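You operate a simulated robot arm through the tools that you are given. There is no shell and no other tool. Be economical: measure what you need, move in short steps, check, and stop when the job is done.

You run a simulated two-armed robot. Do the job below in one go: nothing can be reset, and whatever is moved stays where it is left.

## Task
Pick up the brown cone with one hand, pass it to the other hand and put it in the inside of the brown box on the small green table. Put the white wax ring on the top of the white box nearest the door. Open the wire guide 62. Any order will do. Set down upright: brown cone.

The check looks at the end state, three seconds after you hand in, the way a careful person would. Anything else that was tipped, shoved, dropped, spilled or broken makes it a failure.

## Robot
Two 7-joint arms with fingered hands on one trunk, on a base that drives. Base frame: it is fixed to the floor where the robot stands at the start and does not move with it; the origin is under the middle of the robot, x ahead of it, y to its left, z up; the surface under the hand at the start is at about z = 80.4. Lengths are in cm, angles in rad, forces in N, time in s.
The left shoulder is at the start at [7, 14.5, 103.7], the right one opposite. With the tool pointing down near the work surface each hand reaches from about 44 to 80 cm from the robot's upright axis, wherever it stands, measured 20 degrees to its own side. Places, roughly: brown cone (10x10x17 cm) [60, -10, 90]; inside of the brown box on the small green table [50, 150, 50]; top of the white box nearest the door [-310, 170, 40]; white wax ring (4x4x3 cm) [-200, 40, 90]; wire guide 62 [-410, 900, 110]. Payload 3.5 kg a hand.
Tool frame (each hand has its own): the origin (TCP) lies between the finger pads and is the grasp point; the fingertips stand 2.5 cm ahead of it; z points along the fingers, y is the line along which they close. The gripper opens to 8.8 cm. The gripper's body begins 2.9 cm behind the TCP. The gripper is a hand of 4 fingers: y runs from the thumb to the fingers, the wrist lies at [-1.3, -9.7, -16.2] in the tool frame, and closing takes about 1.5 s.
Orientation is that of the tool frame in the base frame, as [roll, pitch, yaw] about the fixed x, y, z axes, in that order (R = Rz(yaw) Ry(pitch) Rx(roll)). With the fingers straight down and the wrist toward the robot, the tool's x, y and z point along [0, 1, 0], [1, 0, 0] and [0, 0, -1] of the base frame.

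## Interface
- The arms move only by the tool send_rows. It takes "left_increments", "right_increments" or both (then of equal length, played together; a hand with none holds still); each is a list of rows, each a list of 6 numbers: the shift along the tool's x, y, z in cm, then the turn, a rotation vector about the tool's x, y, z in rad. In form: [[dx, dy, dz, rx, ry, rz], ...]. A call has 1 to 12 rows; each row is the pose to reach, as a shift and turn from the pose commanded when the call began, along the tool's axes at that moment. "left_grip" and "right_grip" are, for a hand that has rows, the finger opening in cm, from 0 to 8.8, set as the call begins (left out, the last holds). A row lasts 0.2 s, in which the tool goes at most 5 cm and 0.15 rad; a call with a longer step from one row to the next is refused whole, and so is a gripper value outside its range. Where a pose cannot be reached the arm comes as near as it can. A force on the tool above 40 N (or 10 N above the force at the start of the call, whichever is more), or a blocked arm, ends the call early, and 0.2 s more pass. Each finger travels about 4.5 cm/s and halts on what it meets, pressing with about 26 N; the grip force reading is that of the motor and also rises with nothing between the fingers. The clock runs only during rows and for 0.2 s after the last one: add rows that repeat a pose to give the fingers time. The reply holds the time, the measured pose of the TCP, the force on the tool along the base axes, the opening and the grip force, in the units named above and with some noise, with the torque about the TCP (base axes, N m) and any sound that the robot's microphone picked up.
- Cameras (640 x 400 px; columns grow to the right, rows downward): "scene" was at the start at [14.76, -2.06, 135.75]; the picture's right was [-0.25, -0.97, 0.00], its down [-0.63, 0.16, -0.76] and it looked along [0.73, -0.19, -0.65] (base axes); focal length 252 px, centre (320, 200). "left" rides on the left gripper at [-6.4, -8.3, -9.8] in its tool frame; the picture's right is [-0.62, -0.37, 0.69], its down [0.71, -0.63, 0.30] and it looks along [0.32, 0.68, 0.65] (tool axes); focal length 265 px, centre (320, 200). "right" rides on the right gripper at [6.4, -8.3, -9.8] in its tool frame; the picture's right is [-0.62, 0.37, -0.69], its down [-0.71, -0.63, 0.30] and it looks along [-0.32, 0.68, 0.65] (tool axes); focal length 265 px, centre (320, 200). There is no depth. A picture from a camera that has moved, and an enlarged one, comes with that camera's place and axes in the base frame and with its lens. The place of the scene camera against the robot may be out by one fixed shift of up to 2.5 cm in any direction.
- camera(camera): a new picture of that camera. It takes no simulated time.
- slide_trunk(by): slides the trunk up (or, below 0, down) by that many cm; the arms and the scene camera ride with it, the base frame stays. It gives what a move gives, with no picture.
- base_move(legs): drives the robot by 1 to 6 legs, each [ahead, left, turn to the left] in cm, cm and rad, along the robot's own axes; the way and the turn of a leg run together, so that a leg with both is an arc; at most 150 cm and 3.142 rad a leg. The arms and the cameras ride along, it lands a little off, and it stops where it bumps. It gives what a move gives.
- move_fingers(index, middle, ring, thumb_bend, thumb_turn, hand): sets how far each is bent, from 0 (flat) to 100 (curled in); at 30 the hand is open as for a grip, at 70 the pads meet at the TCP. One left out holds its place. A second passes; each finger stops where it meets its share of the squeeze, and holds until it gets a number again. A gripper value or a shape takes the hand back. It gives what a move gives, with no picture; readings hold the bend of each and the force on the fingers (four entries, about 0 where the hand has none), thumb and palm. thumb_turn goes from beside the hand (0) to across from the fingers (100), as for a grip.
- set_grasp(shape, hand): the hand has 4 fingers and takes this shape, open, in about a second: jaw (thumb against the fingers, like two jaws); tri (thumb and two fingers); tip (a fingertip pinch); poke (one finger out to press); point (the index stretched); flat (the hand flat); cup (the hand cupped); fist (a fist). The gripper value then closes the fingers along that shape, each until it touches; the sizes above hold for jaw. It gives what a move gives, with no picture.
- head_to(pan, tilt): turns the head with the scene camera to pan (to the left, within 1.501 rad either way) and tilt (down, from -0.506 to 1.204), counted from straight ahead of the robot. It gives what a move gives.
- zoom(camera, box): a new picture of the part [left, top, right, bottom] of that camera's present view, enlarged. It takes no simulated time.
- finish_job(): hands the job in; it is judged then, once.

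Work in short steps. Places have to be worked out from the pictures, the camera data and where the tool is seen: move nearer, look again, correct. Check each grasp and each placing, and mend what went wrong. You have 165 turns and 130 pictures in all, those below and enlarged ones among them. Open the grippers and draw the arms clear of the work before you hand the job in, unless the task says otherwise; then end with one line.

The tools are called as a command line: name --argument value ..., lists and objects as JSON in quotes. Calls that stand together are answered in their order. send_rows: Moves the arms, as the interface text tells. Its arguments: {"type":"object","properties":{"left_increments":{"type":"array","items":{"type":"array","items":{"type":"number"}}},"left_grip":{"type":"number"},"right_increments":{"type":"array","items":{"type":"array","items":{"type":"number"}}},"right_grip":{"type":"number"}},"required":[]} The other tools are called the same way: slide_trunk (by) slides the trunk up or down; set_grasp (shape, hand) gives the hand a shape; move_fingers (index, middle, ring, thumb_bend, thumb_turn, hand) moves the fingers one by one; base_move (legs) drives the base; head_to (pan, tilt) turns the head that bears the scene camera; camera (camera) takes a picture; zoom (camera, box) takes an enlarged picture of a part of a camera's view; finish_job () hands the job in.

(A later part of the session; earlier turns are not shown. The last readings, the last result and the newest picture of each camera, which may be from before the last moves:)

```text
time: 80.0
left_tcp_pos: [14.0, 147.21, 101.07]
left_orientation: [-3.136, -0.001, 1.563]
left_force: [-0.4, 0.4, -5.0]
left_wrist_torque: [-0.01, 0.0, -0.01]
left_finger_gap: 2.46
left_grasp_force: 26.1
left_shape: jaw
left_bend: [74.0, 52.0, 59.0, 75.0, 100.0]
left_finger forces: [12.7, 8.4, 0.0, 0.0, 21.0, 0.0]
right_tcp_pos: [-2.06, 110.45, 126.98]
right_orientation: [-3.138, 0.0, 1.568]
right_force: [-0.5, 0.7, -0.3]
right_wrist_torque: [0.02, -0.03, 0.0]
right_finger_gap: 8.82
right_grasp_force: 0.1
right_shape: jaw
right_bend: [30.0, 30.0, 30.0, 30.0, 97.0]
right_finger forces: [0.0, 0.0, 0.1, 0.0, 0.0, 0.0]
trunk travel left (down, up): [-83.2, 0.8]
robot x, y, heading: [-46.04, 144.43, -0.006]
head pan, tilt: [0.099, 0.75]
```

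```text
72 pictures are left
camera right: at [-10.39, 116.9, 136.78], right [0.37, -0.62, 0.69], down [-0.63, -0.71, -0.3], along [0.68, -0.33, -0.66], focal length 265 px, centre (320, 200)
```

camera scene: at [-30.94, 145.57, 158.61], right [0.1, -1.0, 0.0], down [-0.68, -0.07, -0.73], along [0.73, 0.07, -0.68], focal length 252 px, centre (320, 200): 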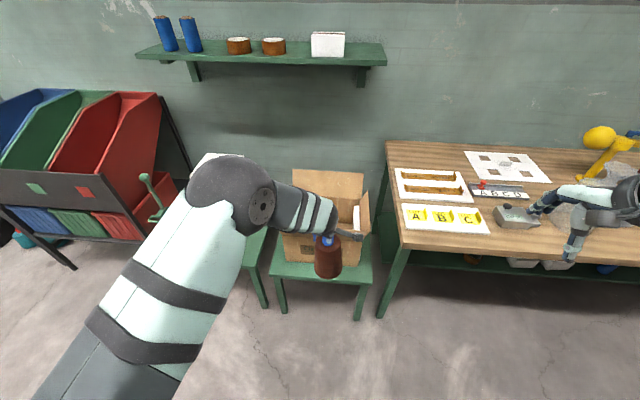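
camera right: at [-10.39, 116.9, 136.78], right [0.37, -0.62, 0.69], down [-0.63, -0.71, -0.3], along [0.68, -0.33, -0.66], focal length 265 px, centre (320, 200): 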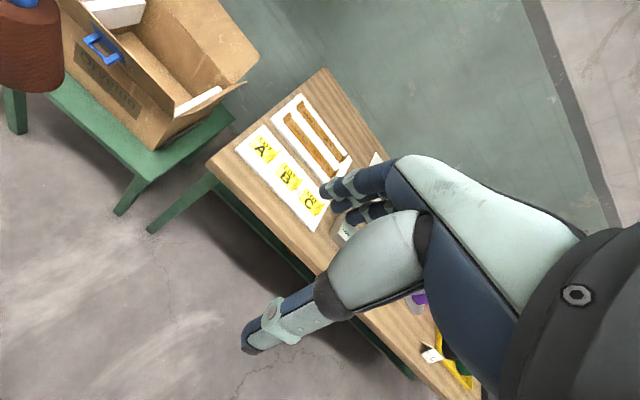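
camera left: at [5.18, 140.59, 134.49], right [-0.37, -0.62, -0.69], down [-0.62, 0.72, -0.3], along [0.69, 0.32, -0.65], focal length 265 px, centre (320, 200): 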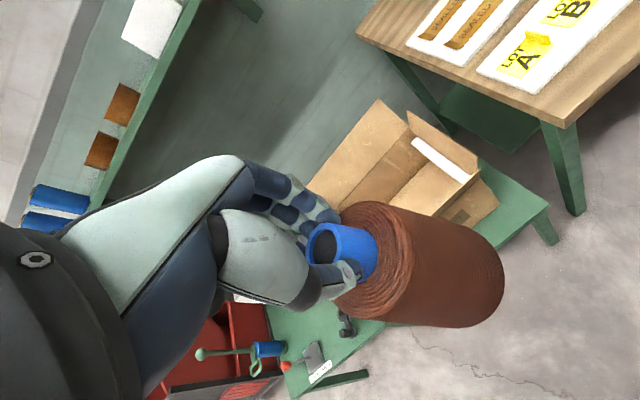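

Elbow now rides high. I raise 5 cm for margin, advance 20 cm and examine the box with both wrist cameras.

send_rows --left_increments '[[0, 0, -3, 0, 0, 0], [0, 0, -5, 0, 0, 0], [0, 0, -5, 0, 0, 0]]'

base_move --legs '[[20, 3, 0.006]]'

camera --camera "left"

camera --camera "right"

camera --camera "scene"

```text
time: 80.8
left_tcp_pos: [13.74, 147.25, 105.75]
left_orientation: [-3.139, -0.001, 1.561]
left_force: [0.6, -0.2, -5.3]
left_wrist_torque: [0.01, -0.06, -0.02]
left_finger_gap: 2.39
left_grasp_force: 26.1
left_shape: jaw
left_bend: [74.0, 52.0, 59.0, 75.0, 100.0]
left_finger forces: [13.0, 8.5, 0.1, 0.0, 20.7, 0.0]
right_tcp_pos: [-2.06, 110.5, 126.99]
right_orientation: [-3.139, -0.001, 1.566]
right_force: [-0.8, -0.4, -1.1]
right_wrist_torque: [0.06, -0.01, -0.03]
right_finger_gap: 8.84
right_grasp_force: 0.1
right_shape: jaw
right_bend: [30.0, 30.0, 30.0, 30.0, 97.0]
right_finger forces: [0.0, 0.0, 0.0, 0.0, 0.0, 0.0]
trunk travel left (down, up): [-83.2, 0.8]
robot x, y, heading: [-45.59, 144.72, 0.001]
head pan, tilt: [0.099, 0.75]
```

```text
time: 82.4
left_tcp_pos: [33.5, 150.41, 105.89]
left_orientation: [3.141, 0.001, 1.565]
left_force: [-0.8, -0.2, -5.8]
left_wrist_torque: [-0.01, 0.02, -0.01]
left_finger_gap: 2.4
left_grasp_force: 25.5
left_shape: jaw
left_bend: [74.0, 52.0, 59.0, 75.0, 100.0]
left_finger forces: [12.7, 8.4, 0.0, 0.0, 21.1, 0.0]
right_tcp_pos: [17.79, 113.53, 127.14]
right_orientation: [-3.141, -0.001, 1.571]
right_force: [0.1, 0.7, 0.8]
right_wrist_torque: [0.0, 0.01, 0.0]
right_finger_gap: 8.81
right_grasp_force: 0.0
right_shape: jaw
right_bend: [30.0, 30.0, 30.0, 30.0, 97.0]
right_finger forces: [0.0, 0.0, 0.0, 0.0, 0.1, 0.0]
trunk travel left (down, up): [-83.2, 0.8]
robot x, y, heading: [-25.87, 147.55, 0.0]
head pan, tilt: [0.099, 0.75]
```

```text
71 pictures are left
camera left: at [25.19, 144.02, 115.78], right [-0.37, -0.62, -0.69], down [-0.63, 0.72, -0.3], along [0.69, 0.32, -0.65], focal length 265 px, centre (320, 200)
```

left: 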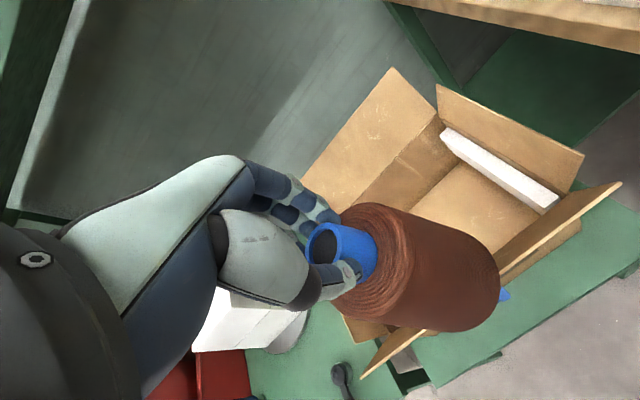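

```text
70 pictures are left
camera right: at [9.45, 119.98, 136.89], right [0.37, -0.62, 0.69], down [-0.63, -0.71, -0.3], along [0.68, -0.32, -0.65], focal length 265 px, centre (320, 200)
```

right: 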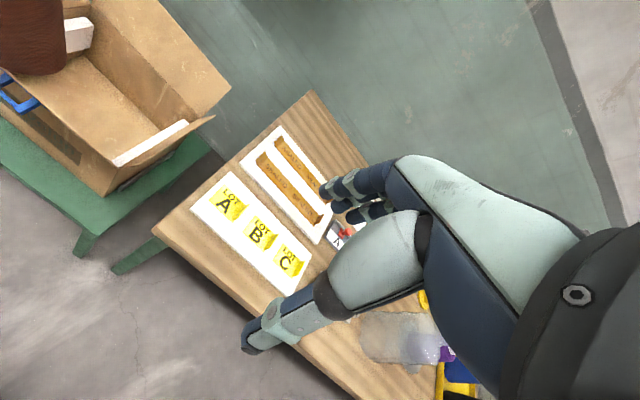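

```text
69 pictures are left
camera scene: at [-11.26, 148.55, 158.65], right [0.1, -0.99, 0.0], down [-0.68, -0.07, -0.73], along [0.73, 0.07, -0.68], focal length 252 px, centre (320, 200)
```

scene: 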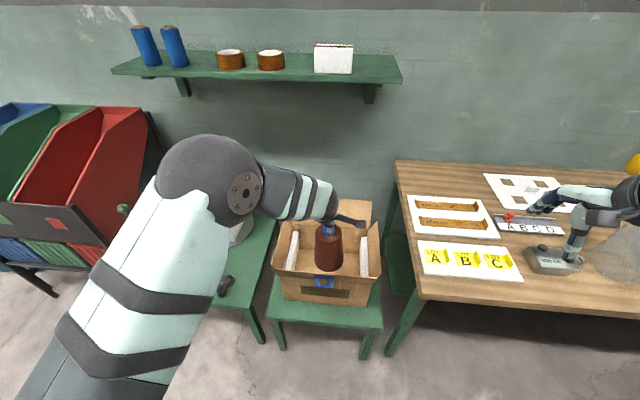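

Triangulation: front flap tip at (33, z≈79), box y 134–170, inside x ≈ 41–67 with inserts at both ends; clear centre about (54.5, 151.5). I drive 21 cm further with the cone base still at z≈88.

base_move --legs '[[21, 1, 0]]'

camera --camera "left"

camera --camera "scene"

```text
time: 84.0
left_tcp_pos: [54.67, 151.8, 105.93]
left_orientation: [-3.14, 0.002, 1.57]
left_force: [-0.2, 0.9, -4.7]
left_wrist_torque: [-0.02, 0.02, 0.01]
left_finger_gap: 2.4
left_grasp_force: 26.1
left_shape: jaw
left_bend: [74.0, 52.0, 59.0, 75.0, 100.0]
left_finger forces: [12.7, 8.4, 0.1, 0.0, 21.1, 0.0]
right_tcp_pos: [38.98, 114.99, 127.23]
right_orientation: [-3.141, 0.0, 1.575]
right_force: [-0.3, -0.1, 0.9]
right_wrist_torque: [-0.02, -0.04, 0.01]
right_finger_gap: 8.79
right_grasp_force: 0.1
right_shape: jaw
right_bend: [30.0, 30.0, 30.0, 30.0, 97.0]
right_finger forces: [0.0, 0.0, 0.0, 0.0, 0.0, 0.0]
trunk travel left (down, up): [-83.2, 0.8]
robot x, y, heading: [-4.61, 148.8, 0.003]
head pan, tilt: [0.099, 0.75]
```

```text
68 pictures are left
camera left: at [46.3, 145.37, 115.76], right [-0.37, -0.62, -0.69], down [-0.63, 0.71, -0.3], along [0.68, 0.32, -0.65], focal length 265 px, centre (320, 200)
```

left: 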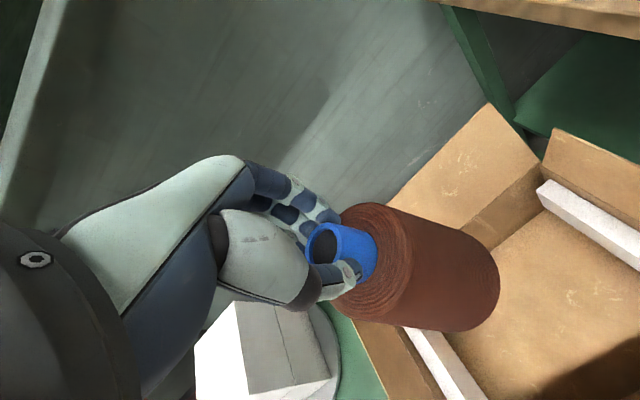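

```text
67 pictures are left
camera scene: at [9.86, 149.74, 158.65], right [0.1, -0.99, 0.0], down [-0.68, -0.07, -0.73], along [0.73, 0.08, -0.68], focal length 252 px, centre (320, 200)
```

scene: 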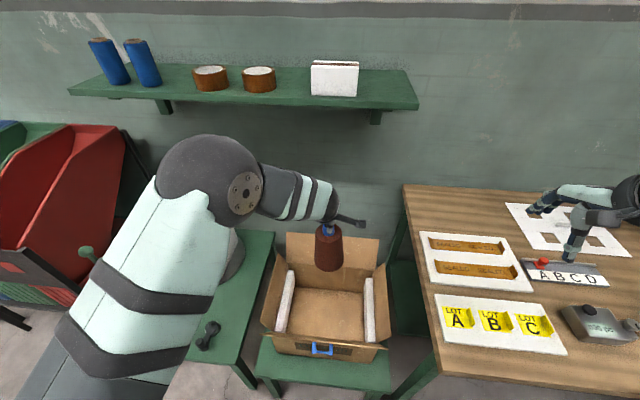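

The drop point projects to the middle of the box floor (≈(326,320) in the scene view). I lower the left arm 18 cm straight down while raising the right a bit to keep it clear of the main table.

send_rows --left_increments '[[0, 0, 3, 0, 0, 0], [0, 0, 6, 0, 0, 0], [0, 0, 9, 0, 0, 0], [0, 0, 12, 0, 0, 0], [0, 0, 15, 0, 0, 0], [0, 0, 18, 0, 0, 0], [0, 0, 18, 0, 0, 0]]' --right_increments '[[0, 0, -2, 0, 0, 0], [0, 0, -4, 0, 0, 0], [0, 0, -6, 0, 0, 0], [0, 0, -8, 0, 0, 0], [0, 0, -10, 0, 0, 0], [0, 0, -12, 0, 0, 0], [0, 0, -12, 0, 0, 0]]'

camera --camera "scene"

camera --camera "left"

```text
time: 85.6
left_tcp_pos: [54.74, 151.55, 87.75]
left_orientation: [-3.139, -0.001, 1.571]
left_force: [-0.6, 0.6, -5.3]
left_wrist_torque: [-0.02, 0.0, 0.01]
left_finger_gap: 2.4
left_grasp_force: 25.9
left_shape: jaw
left_bend: [74.0, 52.0, 59.0, 75.0, 100.0]
left_finger forces: [12.4, 8.6, 0.0, 0.1, 21.0, 0.0]
right_tcp_pos: [40.13, 115.05, 138.79]
right_orientation: [-3.14, -0.001, 1.576]
right_force: [0.3, 0.9, -1.4]
right_wrist_torque: [-0.03, -0.01, -0.01]
right_finger_gap: 8.78
right_grasp_force: 0.1
right_shape: jaw
right_bend: [30.0, 30.0, 30.0, 30.0, 97.0]
right_finger forces: [0.1, 0.0, 0.0, 0.1, 0.0, 0.0]
right hand out of reach, approached as far as the arm can: row 6, 7
trunk travel left (down, up): [-83.2, 0.8]
robot x, y, heading: [-4.5, 148.86, 0.004]
head pan, tilt: [0.099, 0.75]
```

```text
66 pictures are left
camera scene: at [10.28, 149.69, 158.61], right [0.1, -0.99, 0.0], down [-0.68, -0.07, -0.73], along [0.73, 0.08, -0.68], focal length 252 px, centre (320, 200)
```

scene: 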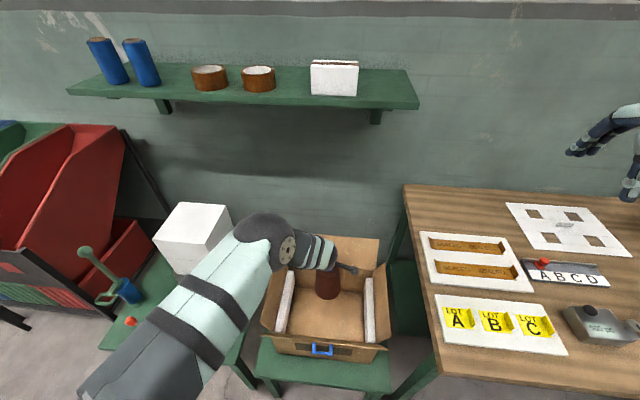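

```text
65 pictures are left
camera left: at [46.33, 145.08, 97.6], right [-0.37, -0.62, -0.69], down [-0.63, 0.72, -0.3], along [0.68, 0.32, -0.66], focal length 265 px, centre (320, 200)
```

left: 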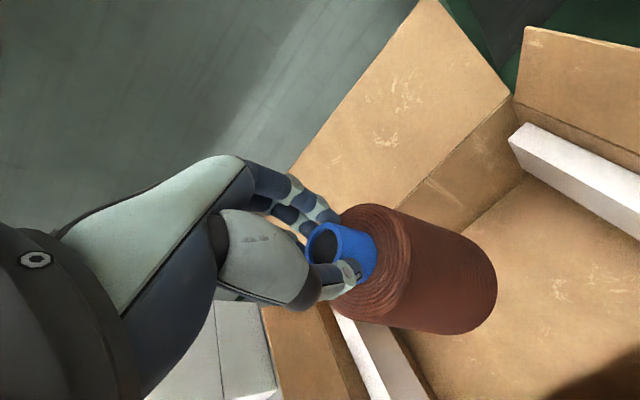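

The left elbow would come down near the box's left flap. I lift the cone back out, strafe the robot right 18 cm and reach the same spot from a straighter arm.

send_rows --left_increments '[[0, 0, -4, 0, 0, 0], [0, 0, -8, 0, 0, 0], [0, 0, -12, 0, 0, 0], [0, 0, -16, 0, 0, 0], [0, 0, -19, 0, 0, 0], [0, 0, -19, 0, 0, 0]]'

base_move --legs '[[0, -18, 0]]'

send_rows --left_increments '[[4, 0, 0, 0, 0, 0], [8, 0, 0, 0, 0, 0], [12, 0, 0, 0, 0, 0], [16, 0, 0, 0, 0, 0], [18, 0, 0, 0, 0, 0], [18, 0, 0, 0, 0, 0]]'

camera --camera "scene"

```text
time: 87.0
left_tcp_pos: [54.98, 151.43, 106.44]
left_orientation: [-3.136, 0.0, 1.571]
left_force: [1.0, -0.1, -5.9]
left_wrist_torque: [-0.02, -0.01, -0.01]
left_finger_gap: 2.42
left_grasp_force: 25.8
left_shape: jaw
left_bend: [74.0, 52.0, 59.0, 76.0, 100.0]
left_finger forces: [11.6, 9.2, 0.0, 0.0, 20.4, 0.0]
right_tcp_pos: [40.17, 115.09, 138.62]
right_orientation: [-3.139, 0.0, 1.576]
right_force: [-0.1, 0.2, -0.4]
right_wrist_torque: [0.0, -0.05, 0.01]
right_finger_gap: 8.8
right_grasp_force: 0.0
right_shape: jaw
right_bend: [30.0, 30.0, 30.0, 30.0, 97.0]
right_finger forces: [0.0, 0.1, 0.0, 0.1, 0.0, 0.0]
trunk travel left (down, up): [-83.2, 0.8]
robot x, y, heading: [-4.54, 148.97, 0.008]
head pan, tilt: [0.099, 0.75]
```

```text
time: 88.5
left_tcp_pos: [55.07, 134.62, 106.41]
left_orientation: [-3.136, 0.004, 1.573]
left_force: [0.7, -0.6, -5.4]
left_wrist_torque: [0.0, -0.04, -0.01]
left_finger_gap: 2.39
left_grasp_force: 26.2
left_shape: jaw
left_bend: [74.0, 52.0, 59.0, 76.0, 100.0]
left_finger forces: [11.4, 9.1, 0.1, 0.0, 20.3, 0.0]
right_tcp_pos: [40.27, 98.36, 138.86]
right_orientation: [-3.138, 0.005, 1.581]
right_force: [-0.2, 0.2, -0.4]
right_wrist_torque: [-0.02, 0.01, -0.03]
right_finger_gap: 8.8
right_grasp_force: 0.0
right_shape: jaw
right_bend: [30.0, 30.0, 30.0, 30.0, 97.0]
right_finger forces: [0.0, 0.1, 0.1, 0.0, 0.0, 0.1]
trunk travel left (down, up): [-83.2, 0.8]
robot x, y, heading: [-4.69, 131.82, 0.002]
head pan, tilt: [0.099, 0.75]
```

```text
time: 89.9
left_tcp_pos: [54.89, 152.52, 106.43]
left_orientation: [-3.136, 0.001, 1.573]
left_force: [0.0, -0.1, -4.8]
left_wrist_torque: [-0.01, 0.01, 0.01]
left_finger_gap: 2.36
left_grasp_force: 25.6
left_shape: jaw
left_bend: [74.0, 52.0, 59.0, 76.0, 100.0]
left_finger forces: [11.7, 8.9, 0.1, 0.1, 20.3, 0.0]
right_tcp_pos: [40.32, 97.89, 138.7]
right_orientation: [-3.137, 0.001, 1.579]
right_force: [-0.3, 0.1, -0.7]
right_wrist_torque: [0.0, -0.01, -0.02]
right_finger_gap: 8.81
right_grasp_force: 0.0
right_shape: jaw
right_bend: [30.0, 30.0, 30.0, 30.0, 97.0]
right_finger forces: [0.0, 0.1, 0.0, 0.0, 0.0, 0.1]
trunk travel left (down, up): [-83.2, 0.8]
robot x, y, heading: [-4.6, 131.95, 0.005]
head pan, tilt: [0.099, 0.75]
```

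```text
64 pictures are left
camera scene: at [10.38, 132.45, 158.61], right [0.11, -0.99, 0.0], down [-0.68, -0.07, -0.73], along [0.73, 0.08, -0.68], focal length 252 px, centre (320, 200)
```

scene: 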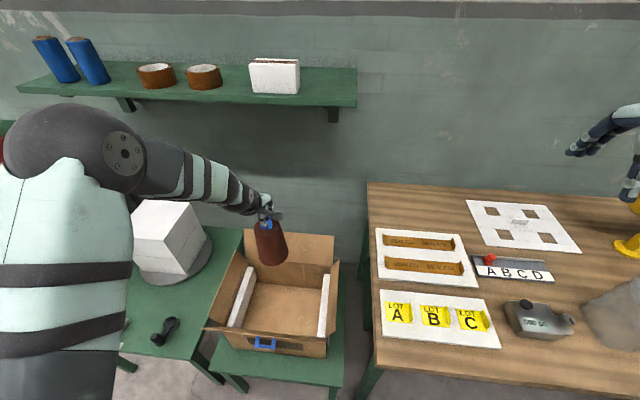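

Now the elbow is high above and behind the hand — good. I lower with the trunk by 34 cm and look.

slide_trunk --by -34

camera --camera "scene"

camera --camera "left"

```text
time: 93.2
left_tcp_pos: [54.85, 152.71, 72.44]
left_orientation: [-3.136, 0.0, 1.572]
left_force: [0.7, -0.4, -4.9]
left_wrist_torque: [0.0, 0.01, -0.02]
left_finger_gap: 2.36
left_grasp_force: 26.2
left_shape: jaw
left_bend: [74.0, 52.0, 59.0, 76.0, 100.0]
left_finger forces: [11.7, 9.0, 0.2, 0.0, 20.3, 0.0]
right_tcp_pos: [40.17, 98.07, 104.72]
right_orientation: [-3.139, 0.002, 1.579]
right_force: [0.4, -0.2, 0.1]
right_wrist_torque: [-0.03, -0.02, 0.03]
right_finger_gap: 8.79
right_grasp_force: 0.2
right_shape: jaw
right_bend: [30.0, 30.0, 30.0, 30.0, 97.0]
right_finger forces: [0.0, 0.0, 0.1, 0.1, 0.0, 0.0]
trunk travel left (down, up): [-49.2, 34.8]
robot x, y, heading: [-4.87, 131.92, 0.009]
head pan, tilt: [0.099, 0.75]
```

```text
63 pictures are left
camera scene: at [10.35, 132.59, 124.61], right [0.11, -0.99, 0.0], down [-0.68, -0.07, -0.73], along [0.73, 0.08, -0.68], focal length 252 px, centre (320, 200)
```

scene: 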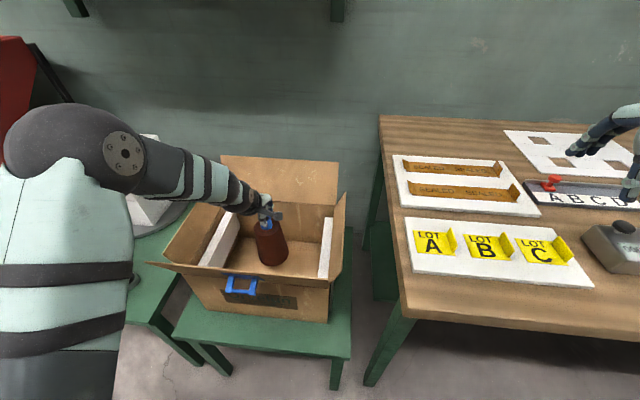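

```text
62 pictures are left
camera left: at [46.49, 146.18, 82.29], right [-0.37, -0.62, -0.69], down [-0.63, 0.71, -0.3], along [0.68, 0.33, -0.66], focal length 265 px, centre (320, 200)
```

left: 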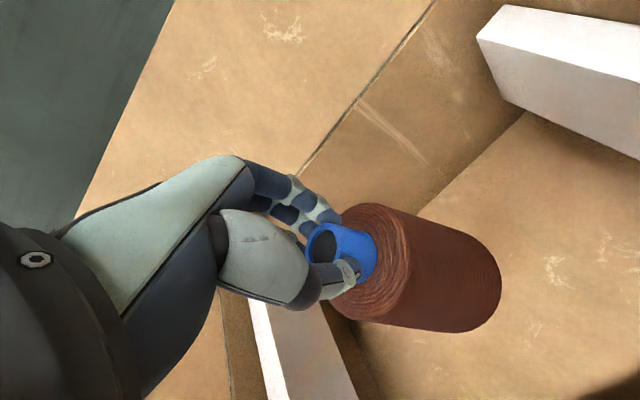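

Good. Another 5 cm by trunk, then the arm feels for the floor.

slide_trunk --by -5

send_rows --left_increments '[[0, 0, 0.6, 0, 0, 0], [0, 0, 1.2, 0, 0, 0], [0, 0, 1.8, 0, 0, 0], [0, 0, 2.4, 0, 0, 0], [0, 0, 3, 0, 0, 0]]'

camera --camera "left"

camera --camera "scene"

```text
time: 94.1
left_tcp_pos: [54.89, 152.68, 67.41]
left_orientation: [-3.137, 0.001, 1.573]
left_force: [-0.3, 0.0, -5.1]
left_wrist_torque: [0.01, 0.04, -0.02]
left_finger_gap: 2.36
left_grasp_force: 26.6
left_shape: jaw
left_bend: [74.0, 52.0, 59.0, 76.0, 100.0]
left_finger forces: [11.7, 9.0, 0.1, 0.0, 20.3, 0.0]
right_tcp_pos: [40.13, 97.99, 99.72]
right_orientation: [-3.138, 0.004, 1.581]
right_force: [0.8, 0.3, -0.3]
right_wrist_torque: [0.0, 0.0, -0.03]
right_finger_gap: 8.81
right_grasp_force: 0.1
right_shape: jaw
right_bend: [30.0, 30.0, 30.0, 30.0, 97.0]
right_finger forces: [0.1, 0.1, 0.1, 0.0, 0.0, 0.0]
trunk travel left (down, up): [-44.2, 39.8]
robot x, y, heading: [-4.66, 131.78, 0.005]
head pan, tilt: [0.099, 0.75]
```

```text
time: 95.0
left_tcp_pos: [55.55, 152.25, 66.83]
left_orientation: [3.113, 0.006, 1.571]
left_force: [-6.2, -2.0, 28.2]
left_wrist_torque: [-0.03, 0.21, -0.04]
left_finger_gap: 2.71
left_grasp_force: 26.1
left_shape: jaw
left_bend: [74.0, 52.0, 59.0, 77.0, 100.0]
left_finger forces: [14.8, 10.3, 0.1, 0.1, 31.8, 0.0]
right_tcp_pos: [39.82, 97.95, 99.95]
right_orientation: [3.14, 0.0, 1.576]
right_force: [0.0, 0.2, 0.6]
right_wrist_torque: [-0.02, 0.01, 0.01]
right_finger_gap: 8.8
right_grasp_force: 0.0
right_shape: jaw
right_bend: [30.0, 30.0, 30.0, 30.0, 97.0]
right_finger forces: [0.0, 0.0, 0.1, 0.0, 0.0, 0.0]
trunk travel left (down, up): [-44.2, 39.8]
robot x, y, heading: [-4.68, 131.57, 0.009]
head pan, tilt: [0.099, 0.75]
stopped in row 4 (left hand): the force on the tool passed its limit at 43 N (the readings are from after the stop); the commanded pose is now the measured one
```

```text
61 pictures are left
camera left: at [46.81, 145.84, 76.47], right [-0.35, -0.62, -0.7], down [-0.62, 0.71, -0.33], along [0.7, 0.32, -0.64], focal length 265 px, centre (320, 200)
```

left: 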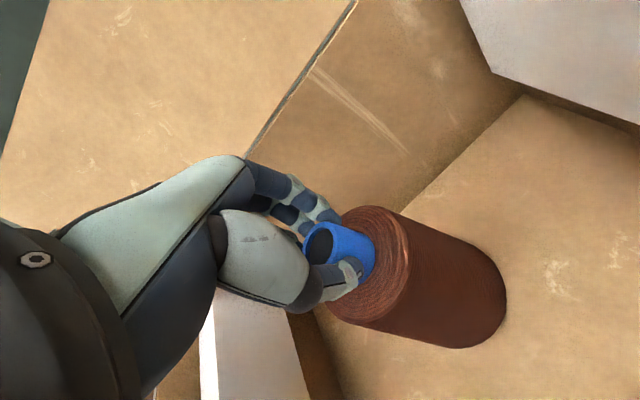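

```text
60 pictures are left
camera scene: at [9.94, 132.44, 119.68], right [0.11, -0.99, 0.0], down [-0.68, -0.07, -0.73], along [0.73, 0.08, -0.68], focal length 252 px, centre (320, 200)
```

scene: 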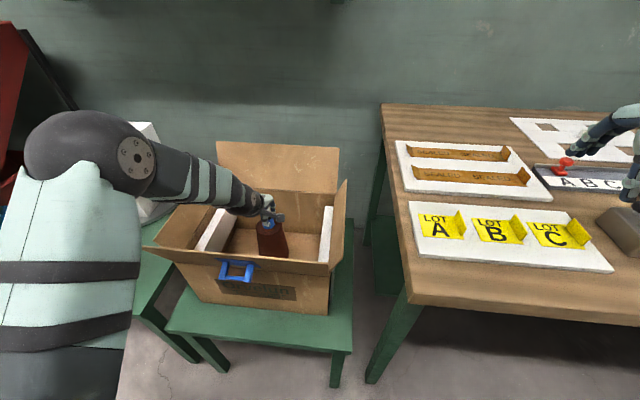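

The cone touched the box floor (z≈49.5), pressing ~28 N. I ease up slightly to relieve it.

send_rows --left_increments '[[0, 0, -0.3, 0, 0, 0], [0, 0, -0.4, 0.028, 0, 0], [0, 0, -0.4, 0.028, 0, 0]]'

camera --camera "left"

```text
time: 95.8
left_tcp_pos: [55.12, 152.15, 66.82]
left_orientation: [-3.13, 0.004, 1.571]
left_force: [-3.8, -2.0, 21.1]
left_wrist_torque: [-0.05, -0.04, 0.01]
left_finger_gap: 2.69
left_grasp_force: 26.0
left_shape: jaw
left_bend: [74.0, 52.0, 59.0, 77.0, 100.0]
left_finger forces: [14.7, 10.7, 0.1, 0.0, 27.7, 0.0]
right_tcp_pos: [39.88, 97.99, 99.84]
right_orientation: [3.141, 0.0, 1.579]
right_force: [-0.2, 0.1, 0.5]
right_wrist_torque: [0.01, 0.03, 0.01]
right_finger_gap: 8.78
right_grasp_force: 0.1
right_shape: jaw
right_bend: [30.0, 30.0, 30.0, 30.0, 97.0]
right_finger forces: [0.0, 0.0, 0.0, 0.0, 0.1, 0.1]
trunk travel left (down, up): [-44.2, 39.8]
robot x, y, heading: [-4.9, 131.49, 0.006]
head pan, tilt: [0.099, 0.75]
```

```text
59 pictures are left
camera left: at [46.87, 145.88, 76.79], right [-0.38, -0.62, -0.69], down [-0.63, 0.71, -0.3], along [0.68, 0.32, -0.66], focal length 265 px, centre (320, 200)
```

left: 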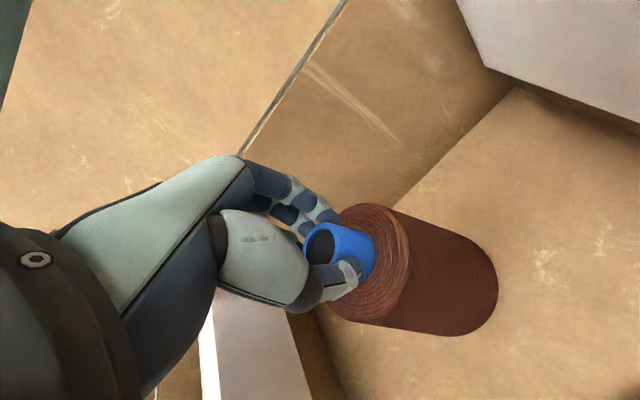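

send_rows --left_increments '[[0, 0, -0.4, 0, 0, 0], [0, 0, -0.6, 0, 0, 0], [0, 0, -0.6, 0, 0, 0]]'

```text
time: 96.6
left_tcp_pos: [55.24, 152.36, 67.01]
left_orientation: [-3.122, 0.004, 1.571]
left_force: [-0.3, -0.6, 1.8]
left_wrist_torque: [-0.02, -0.06, -0.02]
left_finger_gap: 2.55
left_grasp_force: 26.0
left_shape: jaw
left_bend: [74.0, 52.0, 59.0, 77.0, 100.0]
left_finger forces: [13.4, 9.5, 0.1, 0.0, 22.3, 0.0]
right_tcp_pos: [40.16, 97.98, 99.8]
right_orientation: [-3.141, 0.001, 1.579]
right_force: [0.2, -0.9, -0.2]
right_wrist_torque: [-0.02, -0.02, -0.02]
right_finger_gap: 8.79
right_grasp_force: 0.1
right_shape: jaw
right_bend: [30.0, 30.0, 30.0, 30.0, 97.0]
right_finger forces: [0.0, 0.0, 0.1, 0.1, 0.1, 0.0]
trunk travel left (down, up): [-44.2, 39.8]
robot x, y, heading: [-4.81, 131.35, 0.011]
head pan, tilt: [0.099, 0.75]
```

Pressure is now ~2 N: the cone rests on the floor. I open and rise straight up.

send_rows --left_increments '[[0, 0, 0, 0, 0, 0], [0, 0, 0, 0, 0, 0], [0, 0, 0, 0, 0, 0], [0, 0, 0, 0, 0, 0], [0, 0, 0, 0, 0, 0], [0, 0, 0, 0, 0, 0], [0, 0, 0, 0, 0, 0], [0, 0, 0, 0, 0, 0], [0, 0, -2, 0, 0, 0], [0, 0, -5, 0, 0, 0], [0, 0, -8, 0, 0, 0], [0, 0, -8, 0, 0, 0]]' --left_grip 8.8

camera --camera "left"

```text
time: 99.2
left_tcp_pos: [55.71, 152.37, 75.19]
left_orientation: [-3.123, 0.002, 1.571]
left_force: [-0.7, 0.6, 0.3]
left_wrist_torque: [0.01, -0.03, -0.01]
left_finger_gap: 8.72
left_grasp_force: 0.0
left_shape: jaw
left_bend: [30.0, 30.0, 30.0, 30.0, 98.0]
left_finger forces: [0.0, 0.0, 0.0, 0.0, 0.1, 0.0]
right_tcp_pos: [40.22, 98.05, 99.72]
right_orientation: [-3.141, 0.001, 1.577]
right_force: [0.3, -1.1, 0.1]
right_wrist_torque: [0.03, -0.01, 0.01]
right_finger_gap: 8.82
right_grasp_force: 0.0
right_shape: jaw
right_bend: [30.0, 30.0, 30.0, 30.0, 97.0]
right_finger forces: [0.0, 0.1, 0.1, 0.1, 0.1, 0.0]
trunk travel left (down, up): [-44.2, 39.8]
robot x, y, heading: [-4.65, 131.4, 0.003]
head pan, tilt: [0.099, 0.75]
```

```text
58 pictures are left
camera left: at [47.46, 145.94, 85.14], right [-0.38, -0.62, -0.68], down [-0.64, 0.71, -0.3], along [0.67, 0.32, -0.67], focal length 265 px, centre (320, 200)
```

left: 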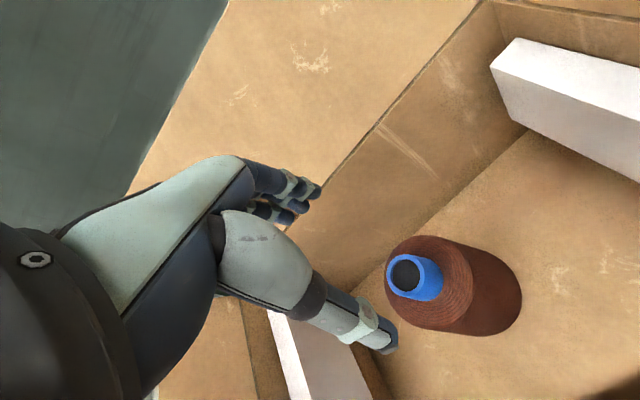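

The cone stands upright in the box. I raise the trunk, back off, and verify.

slide_trunk --by 32

base_move --legs '[[-45, 0, 0]]'

head_to --pan 0.2 --tilt 0.7

camera --camera "scene"

```text
time: 102.4
left_tcp_pos: [55.67, 152.36, 107.25]
left_orientation: [-3.127, 0.003, 1.57]
left_force: [0.5, 0.0, -1.3]
left_wrist_torque: [-0.01, -0.04, 0.0]
left_finger_gap: 8.76
left_grasp_force: 0.1
left_shape: jaw
left_bend: [30.0, 30.0, 30.0, 30.0, 98.0]
left_finger forces: [0.0, 0.0, 0.1, 0.0, 0.0, 0.0]
right_tcp_pos: [40.22, 97.98, 131.72]
right_orientation: [-3.14, 0.001, 1.579]
right_force: [0.2, 0.9, -0.3]
right_wrist_torque: [0.01, 0.05, 0.0]
right_finger_gap: 8.79
right_grasp_force: 0.1
right_shape: jaw
right_bend: [30.0, 30.0, 30.0, 30.0, 97.0]
right_finger forces: [0.1, 0.1, 0.0, 0.1, 0.0, 0.1]
trunk travel left (down, up): [-76.2, 7.8]
robot x, y, heading: [-4.69, 131.26, 0.007]
head pan, tilt: [0.099, 0.75]
```

```text
time: 105.1
left_tcp_pos: [11.51, 152.02, 107.05]
left_orientation: [-3.123, 0.005, 1.572]
left_force: [-0.5, -0.5, -0.1]
left_wrist_torque: [0.02, -0.01, 0.01]
left_finger_gap: 8.75
left_grasp_force: 0.0
left_shape: jaw
left_bend: [30.0, 30.0, 30.0, 30.0, 98.0]
left_finger forces: [0.0, 0.1, 0.1, 0.0, 0.1, 0.0]
right_tcp_pos: [-4.09, 97.68, 131.74]
right_orientation: [-3.139, 0.003, 1.578]
right_force: [0.2, -0.6, -0.1]
right_wrist_torque: [0.03, -0.02, -0.02]
right_finger_gap: 8.82
right_grasp_force: 0.1
right_shape: jaw
right_bend: [30.0, 30.0, 30.0, 30.0, 97.0]
right_finger forces: [0.0, 0.0, 0.1, 0.0, 0.0, 0.0]
trunk travel left (down, up): [-76.2, 7.8]
robot x, y, heading: [-48.88, 131.3, 0.007]
head pan, tilt: [0.099, 0.75]
```

```text
time: 105.7
left_tcp_pos: [11.37, 151.97, 107.12]
left_orientation: [-3.127, 0.003, 1.57]
left_force: [0.7, -0.3, -0.5]
left_wrist_torque: [-0.02, 0.01, 0.02]
left_finger_gap: 8.75
left_grasp_force: 0.1
left_shape: jaw
left_bend: [30.0, 30.0, 30.0, 30.0, 98.0]
left_finger forces: [0.0, 0.1, 0.0, 0.0, 0.0, 0.0]
right_tcp_pos: [-4.06, 97.63, 131.66]
right_orientation: [-3.14, 0.002, 1.577]
right_force: [0.9, 0.0, 0.1]
right_wrist_torque: [-0.01, 0.01, 0.01]
right_finger_gap: 8.8
right_grasp_force: 0.0
right_shape: jaw
right_bend: [30.0, 30.0, 30.0, 30.0, 97.0]
right_finger forces: [0.1, 0.0, 0.1, 0.1, 0.0, 0.0]
trunk travel left (down, up): [-76.2, 7.8]
robot x, y, heading: [-48.79, 131.26, 0.011]
head pan, tilt: [0.201, 0.7]
```

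```text
57 pictures are left
camera scene: at [-33.96, 133.11, 152.04], right [0.21, -0.98, 0.0], down [-0.63, -0.13, -0.76], along [0.75, 0.16, -0.64], focal length 252 px, centre (320, 200)
```

scene: 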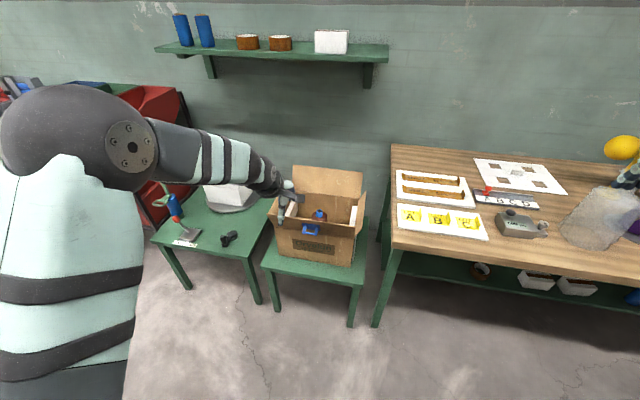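

Cone task done. Now I look toward the other side (where the wax ring is): head left as far as it goes.

head_to --pan 1.5 --tilt 0.3

base_move --legs '[[0, -60, 0]]'

camera --camera "scene"

```text
time: 107.2
left_tcp_pos: [11.42, 151.94, 107.16]
left_orientation: [-3.126, 0.004, 1.571]
left_force: [0.2, 0.3, -0.5]
left_wrist_torque: [0.02, -0.01, 0.03]
left_finger_gap: 8.74
left_grasp_force: 0.2
left_shape: jaw
left_bend: [30.0, 30.0, 30.0, 30.0, 98.0]
left_finger forces: [0.0, 0.0, 0.0, 0.1, 0.0, 0.0]
right_tcp_pos: [-4.14, 97.7, 131.71]
right_orientation: [-3.14, 0.002, 1.577]
right_force: [0.4, 0.0, -0.1]
right_wrist_torque: [0.02, -0.03, 0.0]
right_finger_gap: 8.81
right_grasp_force: 0.1
right_shape: jaw
right_bend: [30.0, 30.0, 30.0, 30.0, 97.0]
right_finger forces: [0.0, 0.0, 0.0, 0.0, 0.0, 0.1]
trunk travel left (down, up): [-76.2, 7.8]
robot x, y, heading: [-48.68, 131.74, 0.008]
head pan, tilt: [1.499, 0.3]
```

```text
time: 110.6
left_tcp_pos: [11.78, 92.26, 107.1]
left_orientation: [-3.128, 0.004, 1.577]
left_force: [0.3, -0.1, 0.3]
left_wrist_torque: [-0.02, 0.0, 0.04]
left_finger_gap: 8.77
left_grasp_force: 0.1
left_shape: jaw
left_bend: [30.0, 30.0, 30.0, 30.0, 98.0]
left_finger forces: [0.0, 0.0, 0.0, 0.1, 0.0, 0.1]
right_tcp_pos: [-3.34, 37.98, 131.79]
right_orientation: [-3.139, 0.001, 1.583]
right_force: [0.2, 1.0, 0.6]
right_wrist_torque: [-0.02, 0.04, 0.01]
right_finger_gap: 8.8
right_grasp_force: 0.0
right_shape: jaw
right_bend: [30.0, 30.0, 30.0, 30.0, 97.0]
right_finger forces: [0.1, 0.0, 0.0, 0.0, 0.0, 0.0]
trunk travel left (down, up): [-76.2, 7.8]
robot x, y, heading: [-48.31, 71.25, 0.015]
head pan, tilt: [1.499, 0.3]
```

```text
56 pictures are left
camera scene: at [-41.15, 80.74, 155.65], right [1.0, -0.06, 0.0], down [-0.02, -0.3, -0.95], along [0.06, 0.95, -0.3], focal length 252 px, centre (320, 200)
```

scene: 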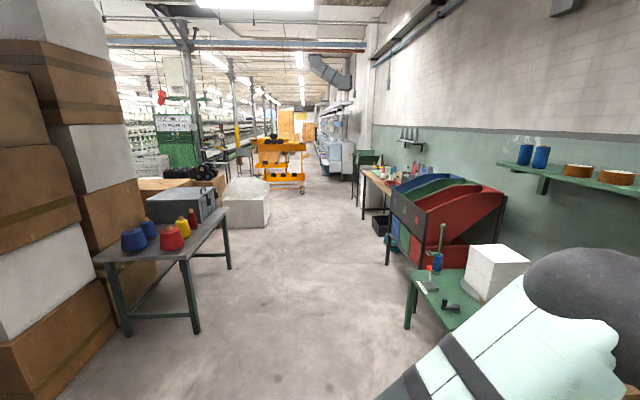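

I turn left in place by 1.3 rad in this open spot (arms high), then look further left toward the wax-ring table.

base_move --legs '[[0, 0, 1.3]]'

head_to --pan 1.3 --tilt 0.5

camera --camera "scene"

```text
time: 114.2
left_tcp_pos: [-53.03, 134.8, 107.16]
left_orientation: [-3.127, 0.002, 2.885]
left_force: [0.8, 0.1, -0.1]
left_wrist_torque: [0.01, 0.04, -0.04]
left_finger_gap: 8.76
left_grasp_force: 0.1
left_shape: jaw
left_bend: [30.0, 30.0, 30.0, 30.0, 98.0]
left_finger forces: [0.1, 0.1, 0.0, 0.0, 0.0, 0.0]
right_tcp_pos: [-4.42, 105.93, 131.68]
right_orientation: [-3.141, 0.003, 2.894]
right_force: [-0.2, 0.2, -0.1]
right_wrist_torque: [-0.03, 0.0, -0.01]
right_finger_gap: 8.81
right_grasp_force: 0.0
right_shape: jaw
right_bend: [30.0, 30.0, 30.0, 30.0, 97.0]
right_finger forces: [0.1, 0.0, 0.0, 0.1, 0.1, 0.0]
trunk travel left (down, up): [-76.2, 7.8]
robot x, y, heading: [-48.08, 71.33, 1.32]
head pan, tilt: [1.499, 0.3]
```

```text
time: 115.0
left_tcp_pos: [-53.09, 134.77, 107.15]
left_orientation: [-3.125, 0.005, 2.887]
left_force: [-0.6, 0.2, -1.0]
left_wrist_torque: [0.01, 0.0, -0.01]
left_finger_gap: 8.73
left_grasp_force: 0.1
left_shape: jaw
left_bend: [30.0, 30.0, 30.0, 30.0, 98.0]
left_finger forces: [0.1, 0.0, 0.0, 0.0, 0.1, 0.1]
right_tcp_pos: [-4.43, 106.0, 131.73]
right_orientation: [-3.139, 0.002, 2.893]
right_force: [-0.8, -0.9, 0.3]
right_wrist_torque: [-0.02, 0.03, 0.0]
right_finger_gap: 8.79
right_grasp_force: 0.1
right_shape: jaw
right_bend: [30.0, 30.0, 30.0, 30.0, 97.0]
right_finger forces: [0.1, 0.0, 0.0, 0.0, 0.0, 0.0]
trunk travel left (down, up): [-76.2, 7.8]
robot x, y, heading: [-48.67, 70.92, 1.322]
head pan, tilt: [1.3, 0.499]
```

```text
55 pictures are left
camera scene: at [-53.4, 80.62, 153.82], right [0.5, 0.87, 0.0], down [0.42, -0.24, -0.88], along [-0.76, 0.44, -0.48], focal length 252 px, centre (320, 200)
```

scene: 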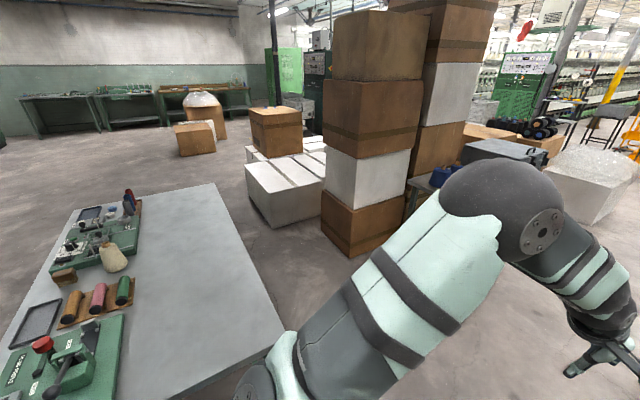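

The wax-ring table is on the left, and the white box near (-310,170) is the low white one with top at about (276,175). Zoom on both.

zoom --camera "scene" --box '[160, 80, 350, 240]'

zoom --camera "scene" --box '[0, 170, 170, 400]'

```text
2.50 times, centred on (255, 160) of scene
camera zoom: at [-53.4, 80.62, 153.82], right [0.5, 0.87, 0.0], down [0.42, -0.24, -0.88], along [-0.76, 0.44, -0.48], focal length 630 px, centre (482, 300)
```

zoom: 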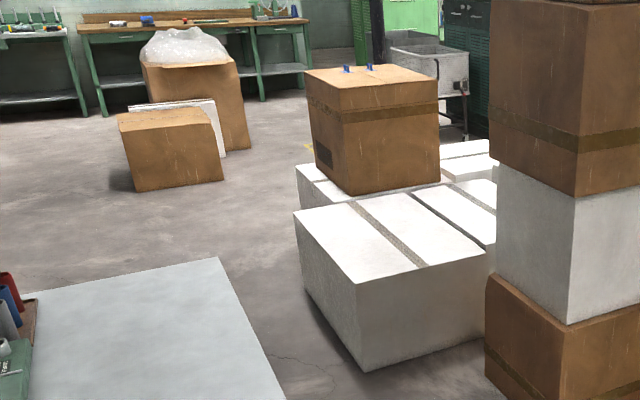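

```text
1.74 times, centred on (85, 285) of scene
camera zoom: at [-53.4, 80.62, 153.82], right [0.5, 0.87, 0.0], down [0.42, -0.24, -0.88], along [-0.76, 0.44, -0.48], focal length 439 px, centre (729, 52)
```

zoom: 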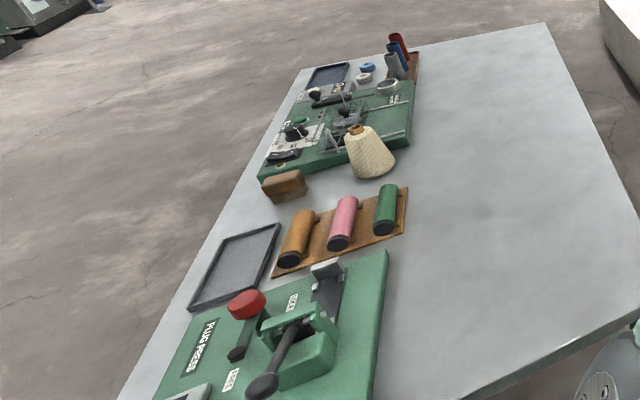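

The white box to use is the low taped one at (-310,170). The wax ring is near the far end of the grey table, by its south (-y) edge, so I'll go round the south side: first drive back to (-48,-25), then turn to face -x and look.

base_move --legs '[[-93, -23.8, 0], [0, 0, 1.82]]'

head_to --pan -0.2 --tilt 0.45

camera --camera "scene"

```text
time: 124.1
left_tcp_pos: [-106.12, -41.22, 107.08]
left_orientation: [-3.124, 0.003, -1.599]
left_force: [0.0, -0.4, 0.1]
left_wrist_torque: [0.01, 0.01, -0.02]
left_finger_gap: 8.76
left_grasp_force: 0.1
left_shape: jaw
left_bend: [30.0, 30.0, 30.0, 30.0, 98.0]
left_finger forces: [0.0, 0.0, 0.0, 0.0, 0.1, 0.0]
right_tcp_pos: [-89.14, 12.67, 131.72]
right_orientation: [-3.14, 0.002, -1.592]
right_force: [1.1, -0.4, 0.5]
right_wrist_torque: [0.02, 0.02, 0.0]
right_finger_gap: 8.81
right_grasp_force: 0.1
right_shape: jaw
right_bend: [30.0, 30.0, 30.0, 30.0, 97.0]
right_finger forces: [0.0, 0.0, 0.0, 0.0, 0.0, 0.0]
trunk travel left (down, up): [-76.2, 7.8]
robot x, y, heading: [-45.57, -22.05, 3.115]
head pan, tilt: [1.3, 0.499]
```

```text
time: 125.7
left_tcp_pos: [-106.11, -41.18, 107.14]
left_orientation: [-3.126, 0.002, -1.598]
left_force: [-0.1, 0.0, 0.3]
left_wrist_torque: [-0.01, 0.0, 0.01]
left_finger_gap: 8.75
left_grasp_force: 0.1
left_shape: jaw
left_bend: [30.0, 30.0, 30.0, 30.0, 98.0]
left_finger forces: [0.1, 0.0, 0.1, 0.0, 0.0, 0.0]
right_tcp_pos: [-89.11, 12.64, 131.78]
right_orientation: [-3.141, 0.002, -1.592]
right_force: [-0.2, -0.6, -0.9]
right_wrist_torque: [0.0, -0.03, 0.01]
right_finger_gap: 8.82
right_grasp_force: 0.1
right_shape: jaw
right_bend: [30.0, 30.0, 30.0, 30.0, 97.0]
right_finger forces: [0.0, 0.1, 0.1, 0.0, 0.0, 0.0]
trunk travel left (down, up): [-76.2, 7.8]
robot x, y, heading: [-45.07, -22.38, 3.121]
head pan, tilt: [-0.201, 0.45]
```

```text
52 pictures are left
camera scene: at [-57.75, -20.03, 154.26], right [0.22, 0.98, 0.0], down [0.42, -0.1, -0.9], along [-0.88, 0.2, -0.44], focal length 252 px, centre (320, 200)
```

scene: 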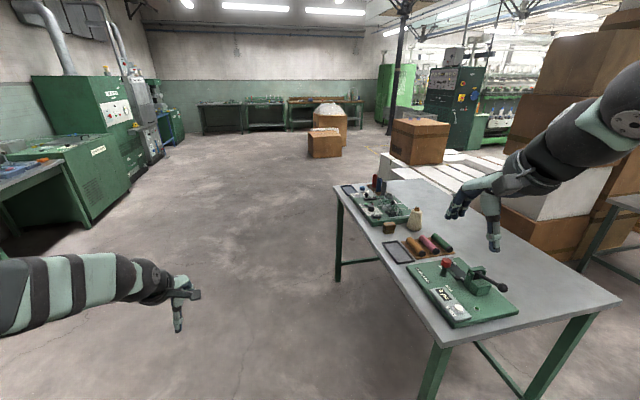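

The south side is open and the table's south edge is at y≈28. I drive to about (-208,-45) and turn to face +y.

base_move --legs '[[82, 11, 0], [82, 11, 0], [0, 0, -1.55]]'

head_to --pan 0.0 --tilt 0.6

camera --camera "scene"

```text
time: 137.7
left_tcp_pos: [-229.25, 21.05, 107.1]
left_orientation: [-3.126, 0.0, -3.116]
left_force: [0.9, 0.0, -1.6]
left_wrist_torque: [-0.02, -0.02, -0.02]
left_finger_gap: 8.76
left_grasp_force: 0.1
left_shape: jaw
left_bend: [30.0, 30.0, 30.0, 30.0, 98.0]
left_finger forces: [0.0, 0.1, 0.1, 0.0, 0.1, 0.0]
right_tcp_pos: [-174.52, 6.94, 131.78]
right_orientation: [-3.141, 0.002, -3.11]
right_force: [-0.2, -0.4, -0.9]
right_wrist_torque: [0.0, 0.02, 0.01]
right_finger_gap: 8.79
right_grasp_force: 0.1
right_shape: jaw
right_bend: [30.0, 30.0, 30.0, 30.0, 97.0]
right_finger forces: [0.0, 0.0, 0.0, 0.1, 0.0, 0.1]
trunk travel left (down, up): [-76.2, 7.8]
robot x, y, heading: [-207.14, -38.55, 1.596]
head pan, tilt: [-0.201, 0.45]
```

```text
time: 138.4
left_tcp_pos: [-229.29, 21.12, 107.16]
left_orientation: [-3.126, 0.002, -3.117]
left_force: [-0.1, 0.5, -0.1]
left_wrist_torque: [0.01, 0.03, -0.01]
left_finger_gap: 8.76
left_grasp_force: 0.1
left_shape: jaw
left_bend: [30.0, 30.0, 30.0, 30.0, 98.0]
left_finger forces: [0.1, 0.1, 0.0, 0.0, 0.1, 0.0]
right_tcp_pos: [-174.57, 6.93, 131.64]
right_orientation: [-3.141, 0.002, -3.111]
right_force: [-0.6, 0.1, 0.0]
right_wrist_torque: [0.04, 0.0, -0.01]
right_finger_gap: 8.79
right_grasp_force: 0.1
right_shape: jaw
right_bend: [30.0, 30.0, 30.0, 30.0, 97.0]
right_finger forces: [0.0, 0.0, 0.0, 0.1, 0.0, 0.0]
trunk travel left (down, up): [-76.2, 7.8]
robot x, y, heading: [-207.05, -38.78, 1.605]
head pan, tilt: [0.0, 0.6]
```

```text
51 pictures are left
camera scene: at [-205.96, -24.74, 152.91], right [1.0, 0.03, 0.0], down [0.02, -0.56, -0.83], along [-0.02, 0.82, -0.56], focal length 252 px, centre (320, 200)
```

scene: 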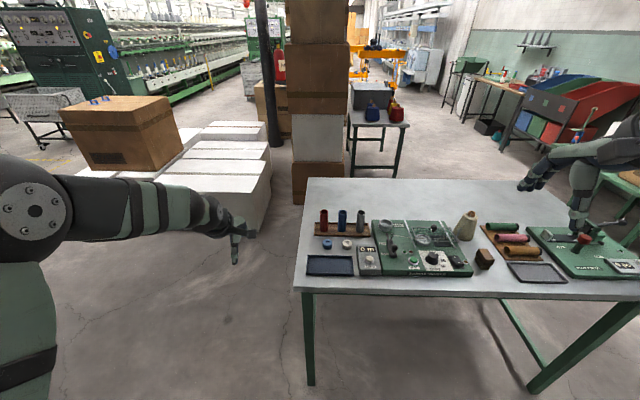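

zoom --camera "scene" --box '[295, 195, 435, 285]'

```text
4.44 times, centred on (365, 240) of scene
camera zoom: at [-205.96, -24.74, 152.91], right [1.0, 0.03, 0.0], down [0.02, -0.56, -0.83], along [-0.02, 0.82, -0.56], focal length 1121 px, centre (120, 22)
```

zoom: 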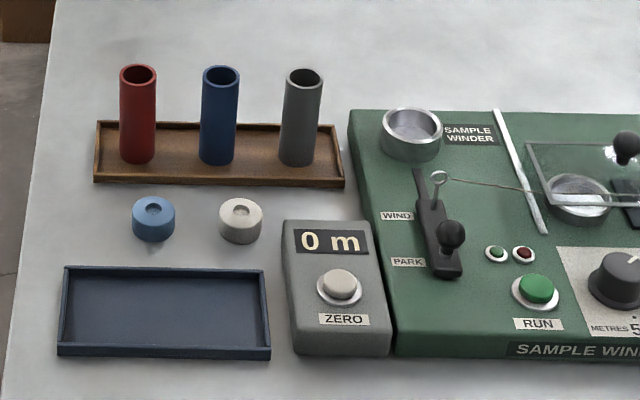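

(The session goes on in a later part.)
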